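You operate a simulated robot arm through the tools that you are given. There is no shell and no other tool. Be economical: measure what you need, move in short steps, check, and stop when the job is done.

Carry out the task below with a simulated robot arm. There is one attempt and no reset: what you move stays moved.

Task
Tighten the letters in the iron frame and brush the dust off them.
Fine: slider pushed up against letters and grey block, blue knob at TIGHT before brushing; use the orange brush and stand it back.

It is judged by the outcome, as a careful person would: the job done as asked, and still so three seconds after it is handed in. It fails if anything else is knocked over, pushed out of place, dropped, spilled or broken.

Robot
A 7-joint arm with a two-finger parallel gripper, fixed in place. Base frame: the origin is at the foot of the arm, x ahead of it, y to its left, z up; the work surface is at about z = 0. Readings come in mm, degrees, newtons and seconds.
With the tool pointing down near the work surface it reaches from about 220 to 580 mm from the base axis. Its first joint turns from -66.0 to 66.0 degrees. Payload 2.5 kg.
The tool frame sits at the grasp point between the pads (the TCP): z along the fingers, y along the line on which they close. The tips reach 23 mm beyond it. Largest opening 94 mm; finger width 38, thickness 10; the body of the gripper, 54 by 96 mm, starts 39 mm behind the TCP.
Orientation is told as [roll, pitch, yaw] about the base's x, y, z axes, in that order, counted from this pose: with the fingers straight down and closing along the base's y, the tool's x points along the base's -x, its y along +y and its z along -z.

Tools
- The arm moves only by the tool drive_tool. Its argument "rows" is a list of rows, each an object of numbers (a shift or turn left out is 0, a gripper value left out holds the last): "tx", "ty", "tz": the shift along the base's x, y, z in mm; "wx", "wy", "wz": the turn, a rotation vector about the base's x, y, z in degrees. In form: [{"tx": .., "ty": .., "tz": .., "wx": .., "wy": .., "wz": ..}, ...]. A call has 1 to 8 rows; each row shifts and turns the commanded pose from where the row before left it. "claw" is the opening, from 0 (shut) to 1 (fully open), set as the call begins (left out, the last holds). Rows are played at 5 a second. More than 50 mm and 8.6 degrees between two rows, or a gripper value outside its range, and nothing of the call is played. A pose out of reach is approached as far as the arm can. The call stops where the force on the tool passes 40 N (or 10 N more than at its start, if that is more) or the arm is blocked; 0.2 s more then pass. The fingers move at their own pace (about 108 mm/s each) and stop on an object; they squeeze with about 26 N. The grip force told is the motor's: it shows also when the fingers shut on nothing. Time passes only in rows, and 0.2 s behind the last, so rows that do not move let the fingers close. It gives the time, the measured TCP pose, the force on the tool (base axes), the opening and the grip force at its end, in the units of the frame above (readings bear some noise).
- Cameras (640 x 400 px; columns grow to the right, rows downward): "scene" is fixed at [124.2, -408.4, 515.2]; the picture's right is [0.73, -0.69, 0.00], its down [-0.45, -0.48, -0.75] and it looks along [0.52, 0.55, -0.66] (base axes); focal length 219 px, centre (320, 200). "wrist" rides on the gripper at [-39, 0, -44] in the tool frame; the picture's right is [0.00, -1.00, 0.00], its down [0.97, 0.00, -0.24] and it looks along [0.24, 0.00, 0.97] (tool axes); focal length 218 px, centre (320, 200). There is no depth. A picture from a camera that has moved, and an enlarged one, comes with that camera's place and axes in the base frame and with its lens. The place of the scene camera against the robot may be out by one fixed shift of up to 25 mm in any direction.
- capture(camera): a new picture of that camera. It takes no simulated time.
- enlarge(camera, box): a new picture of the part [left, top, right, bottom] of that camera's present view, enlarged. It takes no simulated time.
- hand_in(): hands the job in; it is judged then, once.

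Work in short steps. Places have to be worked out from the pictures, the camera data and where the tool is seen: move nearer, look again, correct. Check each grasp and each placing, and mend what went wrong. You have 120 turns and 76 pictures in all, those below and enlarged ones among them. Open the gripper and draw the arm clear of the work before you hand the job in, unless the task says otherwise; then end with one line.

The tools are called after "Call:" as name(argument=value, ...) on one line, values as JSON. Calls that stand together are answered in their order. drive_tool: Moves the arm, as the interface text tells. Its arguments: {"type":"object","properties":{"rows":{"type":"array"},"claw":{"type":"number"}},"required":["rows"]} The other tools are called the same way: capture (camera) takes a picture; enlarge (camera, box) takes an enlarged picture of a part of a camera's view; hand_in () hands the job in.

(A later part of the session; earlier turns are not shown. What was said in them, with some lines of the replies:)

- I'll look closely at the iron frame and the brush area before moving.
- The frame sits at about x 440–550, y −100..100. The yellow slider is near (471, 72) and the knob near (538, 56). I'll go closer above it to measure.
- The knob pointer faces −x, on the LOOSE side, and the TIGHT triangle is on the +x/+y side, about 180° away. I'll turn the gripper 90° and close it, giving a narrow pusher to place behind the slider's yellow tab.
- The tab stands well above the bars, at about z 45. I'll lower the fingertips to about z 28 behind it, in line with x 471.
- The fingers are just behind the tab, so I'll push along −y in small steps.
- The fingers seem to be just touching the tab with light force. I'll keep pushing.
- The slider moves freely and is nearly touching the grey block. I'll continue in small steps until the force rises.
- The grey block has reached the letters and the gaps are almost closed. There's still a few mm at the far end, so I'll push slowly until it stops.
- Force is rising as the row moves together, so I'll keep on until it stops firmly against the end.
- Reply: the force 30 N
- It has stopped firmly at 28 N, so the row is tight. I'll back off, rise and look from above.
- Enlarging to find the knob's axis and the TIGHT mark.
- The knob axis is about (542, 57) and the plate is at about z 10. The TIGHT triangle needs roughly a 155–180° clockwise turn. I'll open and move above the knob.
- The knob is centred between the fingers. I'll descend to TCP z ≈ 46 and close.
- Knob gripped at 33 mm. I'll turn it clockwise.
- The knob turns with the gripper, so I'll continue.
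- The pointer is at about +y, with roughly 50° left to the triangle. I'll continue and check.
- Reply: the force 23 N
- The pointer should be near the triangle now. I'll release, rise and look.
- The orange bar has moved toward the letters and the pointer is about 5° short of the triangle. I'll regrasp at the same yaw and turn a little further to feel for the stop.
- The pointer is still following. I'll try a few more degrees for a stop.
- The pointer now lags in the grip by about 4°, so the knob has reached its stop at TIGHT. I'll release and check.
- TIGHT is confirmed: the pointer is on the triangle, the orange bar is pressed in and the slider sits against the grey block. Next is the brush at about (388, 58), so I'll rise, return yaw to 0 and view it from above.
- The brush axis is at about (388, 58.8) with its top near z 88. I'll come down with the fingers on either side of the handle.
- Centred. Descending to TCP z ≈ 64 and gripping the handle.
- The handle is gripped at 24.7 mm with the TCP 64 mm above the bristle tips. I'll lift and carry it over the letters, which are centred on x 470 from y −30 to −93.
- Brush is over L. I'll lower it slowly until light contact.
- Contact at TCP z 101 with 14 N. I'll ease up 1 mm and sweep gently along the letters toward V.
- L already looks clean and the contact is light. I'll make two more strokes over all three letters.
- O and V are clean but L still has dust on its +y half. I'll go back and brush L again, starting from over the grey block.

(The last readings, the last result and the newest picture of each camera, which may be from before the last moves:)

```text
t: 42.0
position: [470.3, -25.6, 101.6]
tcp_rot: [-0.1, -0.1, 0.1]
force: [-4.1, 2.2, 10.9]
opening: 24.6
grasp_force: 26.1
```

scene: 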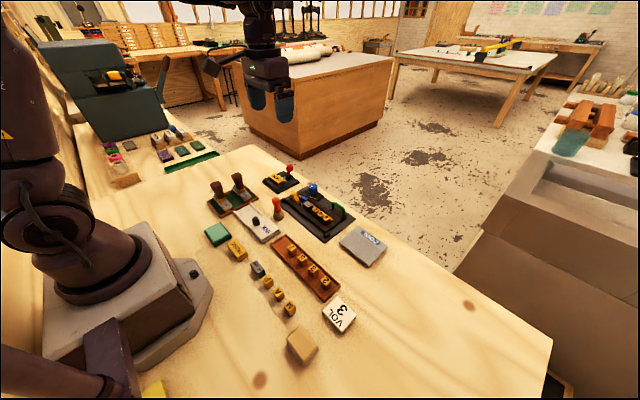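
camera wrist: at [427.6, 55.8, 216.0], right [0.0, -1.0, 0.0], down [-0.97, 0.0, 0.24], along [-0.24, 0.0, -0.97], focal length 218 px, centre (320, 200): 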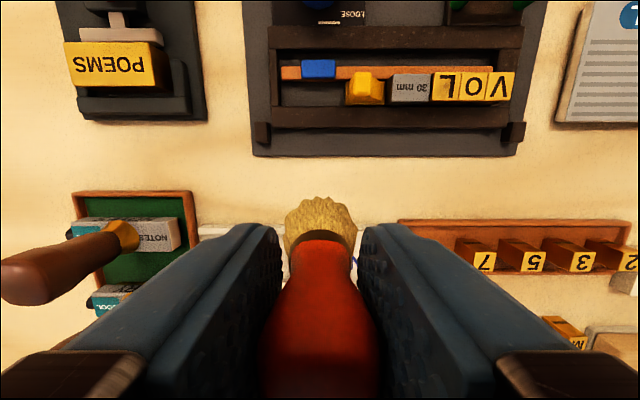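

Light contact at 11 N on the grey block and L edge. Stroking over L several times, with a small x variation.

Call:
drive_tool(rows=[{"ty": -10}, {"ty": -10}, {"ty": -10}, {"ty": 10, "tx": -2}, {"ty": 10}, {"ty": -10}, {"ty": -10, "tx": 4}, {"ty": 10}])

Call:
drive_tool(rows=[{"ty": 10}, {"ty": -10, "tx": -2}, {"ty": -12}, {"ty": -12}, {"ty": -12}, {"ty": -10}, {}])

Call:
drive_tool(rows=[{"tz": 20}, {"tz": 30, "ty": 20}, {"tz": 20, "tx": -25, "ty": 30}, {"tx": -28, "ty": 30}, {"tx": -28, "ty": 34}, {"ty": 29}, {}])

Call:
enlarge(camera="wrist", box=[330, 50, 530, 130])

```text
t: 42.8
position: [471.7, -44.1, 103.5]
tcp_rot: [1.1, -0.2, 0.7]
force: [-0.2, 16.6, 2.4]
opening: 29.4
grasp_force: 26.4
stopped in row 4: the force on the tool passed its limit (the readings are from after the stop); the commanded pose is now the measured one
```

```text
t: 44.4
position: [469.6, -93.4, 105.3]
tcp_rot: [0.6, 0.0, 0.4]
force: [-0.4, -0.3, -1.3]
opening: 24.8
grasp_force: 26.3
```

```text
t: 46.0
position: [387.9, 50.0, 173.3]
tcp_rot: [0.6, -0.1, 0.4]
force: [0.4, 0.2, -0.1]
opening: 24.6
grasp_force: 26.0
```

```text
3.20 times, centred on (430, 90) of wrist
camera zoom: at [426.2, 49.9, 217.6], right [0.01, -1.0, -0.01], down [-0.97, -0.01, 0.24], along [-0.24, 0.01, -0.97], focal length 698 px, centre (-32, 552)
```

zoom: 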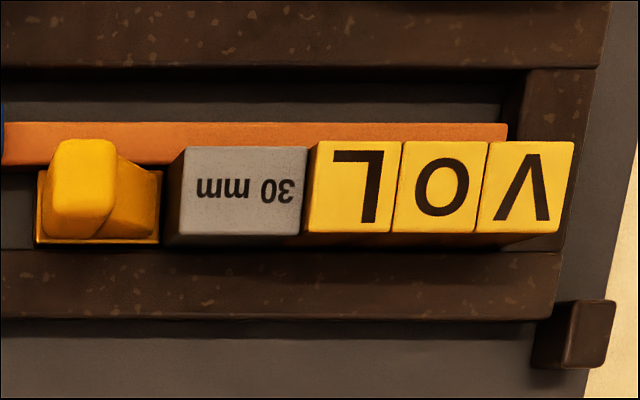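

All three letters are clean and still in place. The fingers opened briefly at that catch, so I'll check how the brush sits in the grip.

Call:
capture(camera="wrist")

Call:
enlarge(camera="scene", box=[220, 110, 340, 220])

```text
30 pictures are left
camera wrist: at [426.2, 49.9, 217.6], right [0.01, -1.0, -0.01], down [-0.97, -0.01, 0.24], along [-0.24, 0.01, -0.97], focal length 218 px, centre (320, 200)
```

wrist: 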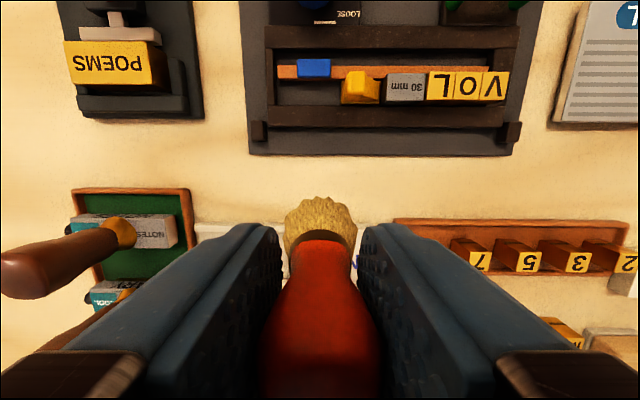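

```text
3.64 times, centred on (280, 165) of scene
camera zoom: at [124.2, -408.3, 515.2], right [0.73, -0.69, 0.0], down [-0.45, -0.48, -0.75], along [0.52, 0.55, -0.66], focal length 795 px, centre (466, 327)
```

zoom: 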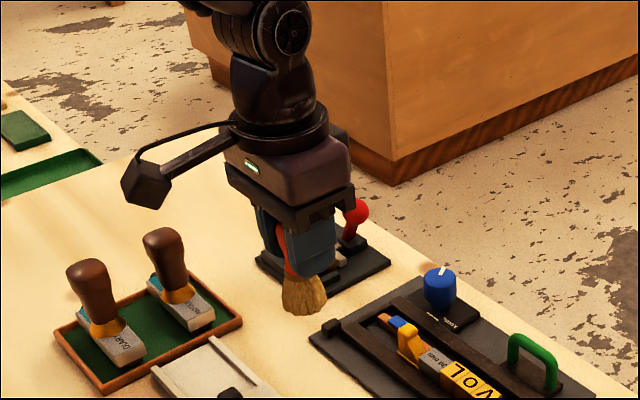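

The brush sits in the grip exactly as before. I'll stand it back at its original spot (387.5, 60), lowering slowly at the end.

Call:
drive_tool(rows=[{"ty": 10.3, "tx": -0.2, "wx": -0.6, "wz": -0.4}, {"tz": -35}, {"tz": -35}, {"tz": -25}, {"tz": -8}, {"tz": -3}, {}])

Call:
enlarge(camera="scene", box=[240, 150, 340, 240])

```text
t: 47.6
position: [389.4, 60.5, 66.9]
tcp_rot: [0.1, -0.1, 0.0]
force: [0.1, -0.8, -0.4]
opening: 24.8
grasp_force: 25.9
```

```text
4.44 times, centred on (290, 195) of scene
camera zoom: at [124.2, -408.3, 515.2], right [0.73, -0.69, 0.0], down [-0.45, -0.48, -0.75], along [0.52, 0.55, -0.66], focal length 972 px, centre (453, 222)
```

zoom: 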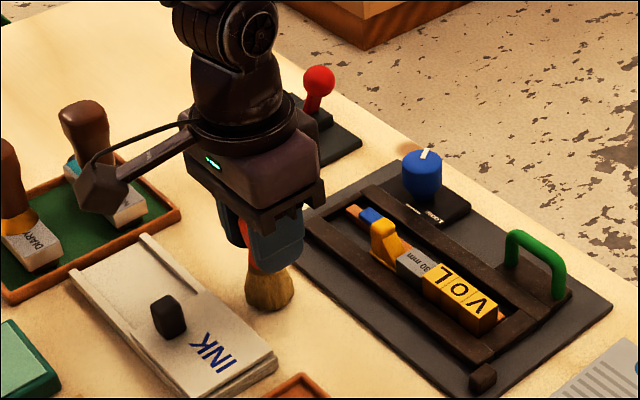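

Not yet touching the table, so I'll lower in 0.7–1 mm steps until contact.

Call:
drive_tool(rows=[{"tx": -1, "tz": -1}, {"tz": -1}, {"tz": -0.7}, {}])

```text
t: 48.6
position: [386.2, 59.9, 64.6]
tcp_rot: [0.0, -0.2, -0.1]
force: [-2.4, -0.4, 13.7]
opening: 24.7
grasp_force: 25.9
```

Contact with the table at 14 N. I'll ease 0.4 mm, open the gripper and rise straight up.

Call:
drive_tool(rows=[{"tz": 0.4}, {}])

Call:
drive_tool(claw=0.62, rows=[{}, {}, {}, {"tz": 20}, {"tz": 30}, {"tz": 40}, {"tz": 40}, {}])

Call:
capture(camera="wrist")

Call:
capture(camera="scene")

```text
t: 49.2
position: [387.2, 58.5, 64.8]
tcp_rot: [-0.1, -0.2, 0.0]
force: [1.0, -0.7, 2.0]
opening: 24.7
grasp_force: 25.8
```

```text
t: 51.0
position: [386.9, 58.1, 195.6]
tcp_rot: [0.1, -0.1, 0.0]
force: [0.3, -0.2, -0.1]
opening: 58.3
grasp_force: 0.1
```

```text
27 pictures are left
camera wrist: at [425.7, 58.1, 239.4], right [0.0, -1.0, 0.0], down [-0.97, 0.0, 0.24], along [-0.24, 0.0, -0.97], focal length 218 px, centre (320, 200)
```

wrist: 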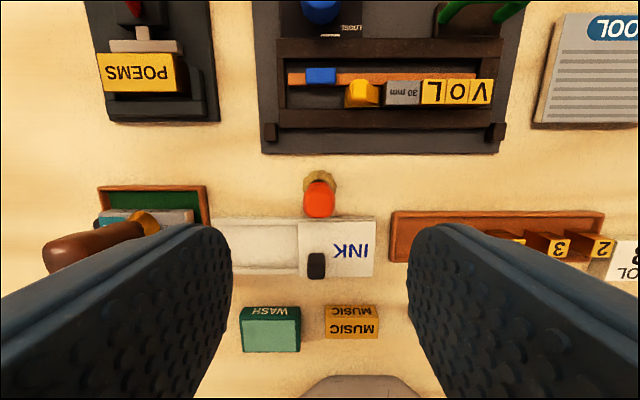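

```text
26 pictures are left
```

scene: 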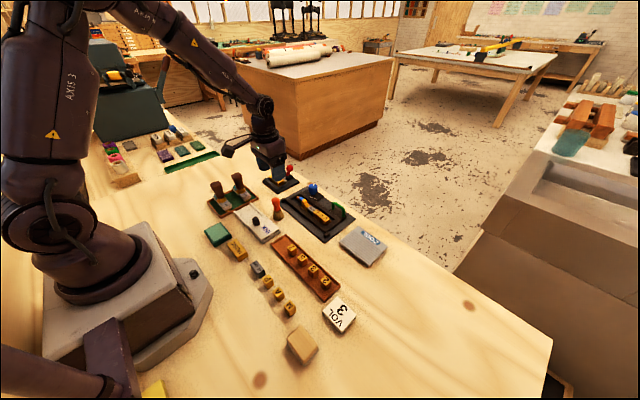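

The brush stands in its spot. I'll inspect the slider/block contact and the knob closely from above.

Call:
drive_tool(rows=[{"tx": 25, "ty": -20}, {"tx": 25, "ty": -20, "tz": -20}, {"tx": 5, "tz": -30}, {}])

Call:
enlarge(camera="wrist", box=[220, 140, 460, 260])

Call:
enlarge(camera="wrist", box=[200, 0, 440, 220])

```text
t: 52.0
position: [442.6, 19.4, 143.4]
tcp_rot: [0.0, -0.2, 0.0]
force: [-0.3, 0.3, -0.7]
opening: 58.3
grasp_force: 0.0
```

```text
2.67 times, centred on (340, 200) of wrist
camera zoom: at [481.3, 18.9, 188.2], right [0.0, -1.0, 0.0], down [-0.97, 0.0, 0.24], along [-0.24, 0.0, -0.97], focal length 582 px, centre (267, 200)
```

zoom: 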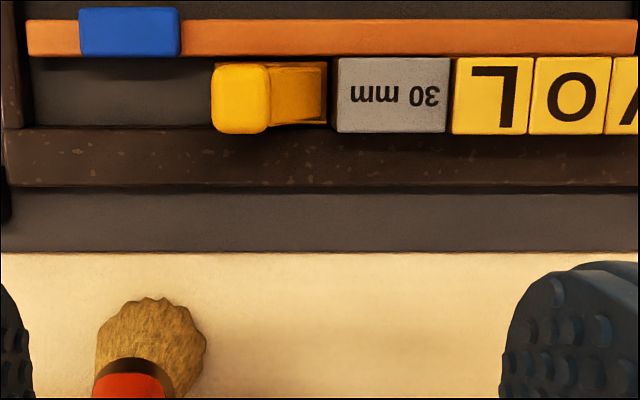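

```text
1.82 times, centred on (320, 110) of wrist
camera zoom: at [481.3, 18.9, 188.2], right [0.0, -1.0, 0.0], down [-0.97, 0.0, 0.24], along [-0.24, 0.0, -0.97], focal length 397 px, centre (320, 364)
```

zoom: 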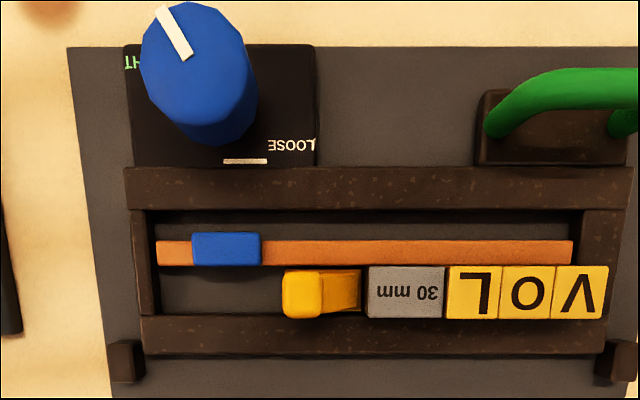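

I'll zoom further to judge the small gaps around the grey block.

Call:
enlarge(camera="wrist", box=[330, 150, 410, 200])

Call:
enlarge(camera="wrist", box=[400, 150, 490, 206])

```text
8.00 times, centred on (370, 175) of wrist
camera zoom: at [481.3, 18.9, 188.2], right [0.0, -1.0, 0.0], down [-0.97, 0.0, 0.24], along [-0.24, 0.0, -0.97], focal length 1746 px, centre (-80, 400)
```

zoom: 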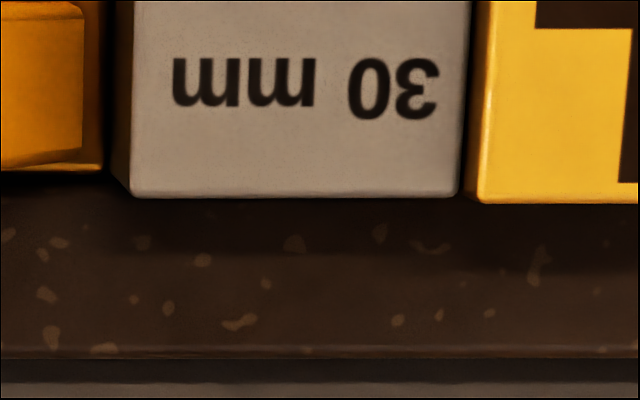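

```text
7.11 times, centred on (445, 178) of wrist
camera zoom: at [481.3, 18.9, 188.2], right [0.0, -1.0, 0.0], down [-0.97, 0.0, 0.24], along [-0.24, 0.0, -0.97], focal length 1552 px, centre (-569, 356)
```

zoom: 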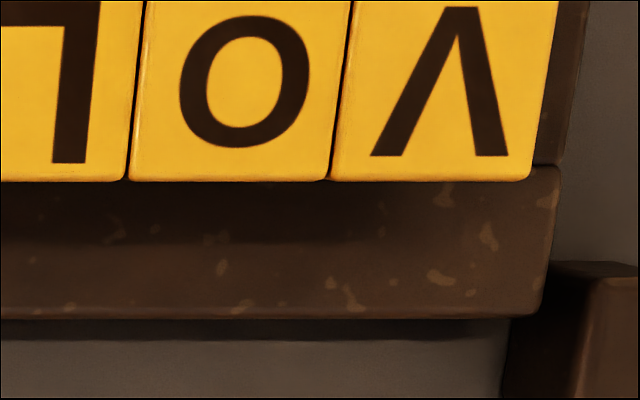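

Allowing for perspective, the slider-to-block gap is about 0.3 mm, so they are touching. The row is tight, the letters are clean and the knob is at TIGHT. I'll draw the arm up and clear.

Call:
drive_tool(claw=1, rows=[{"tz": 45}, {"tz": 45}, {"tz": 45, "tx": -15}, {"tz": 45, "tx": -20}, {"tz": 45, "tx": -15}, {}, {}])

Call:
capture(camera="wrist")

Call:
enlarge(camera="scene", box=[200, 150, 400, 275])

```text
t: 53.6
position: [395.1, 17.3, 369.9]
tcp_rot: [0.0, -0.1, 0.0]
force: [0.0, -0.5, -1.0]
opening: 94.0
grasp_force: 0.0
```

```text
21 pictures are left
camera wrist: at [433.1, 17.0, 413.6], right [0.0, -1.0, 0.0], down [-0.97, 0.0, 0.24], along [-0.24, 0.0, -0.97], focal length 218 px, centre (320, 200)
```

wrist: 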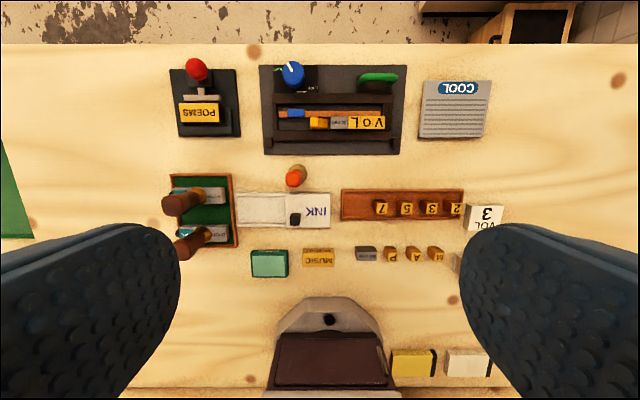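

```text
3.20 times, centred on (300, 212) of scene
camera zoom: at [124.2, -408.4, 515.2], right [0.73, -0.69, 0.0], down [-0.45, -0.48, -0.75], along [0.52, 0.55, -0.66], focal length 700 px, centre (384, 160)
```

zoom: 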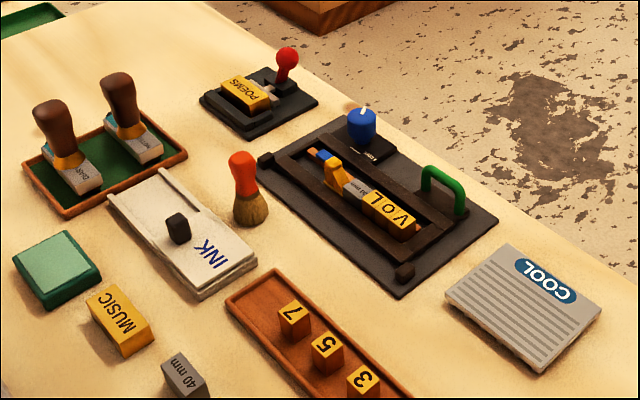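

Everything is in place, nothing else has moved and the brush is standing, so I'm handing in.

Call:
hand_in()

```text
The job is handed in.
```

The letters are tightened in the iron frame: the slider is up against the grey block and letters, and the blue knob was at TIGHT before brushing. All three letters are brushed clean, the orange brush is standing back in its place, and the job is handed in.
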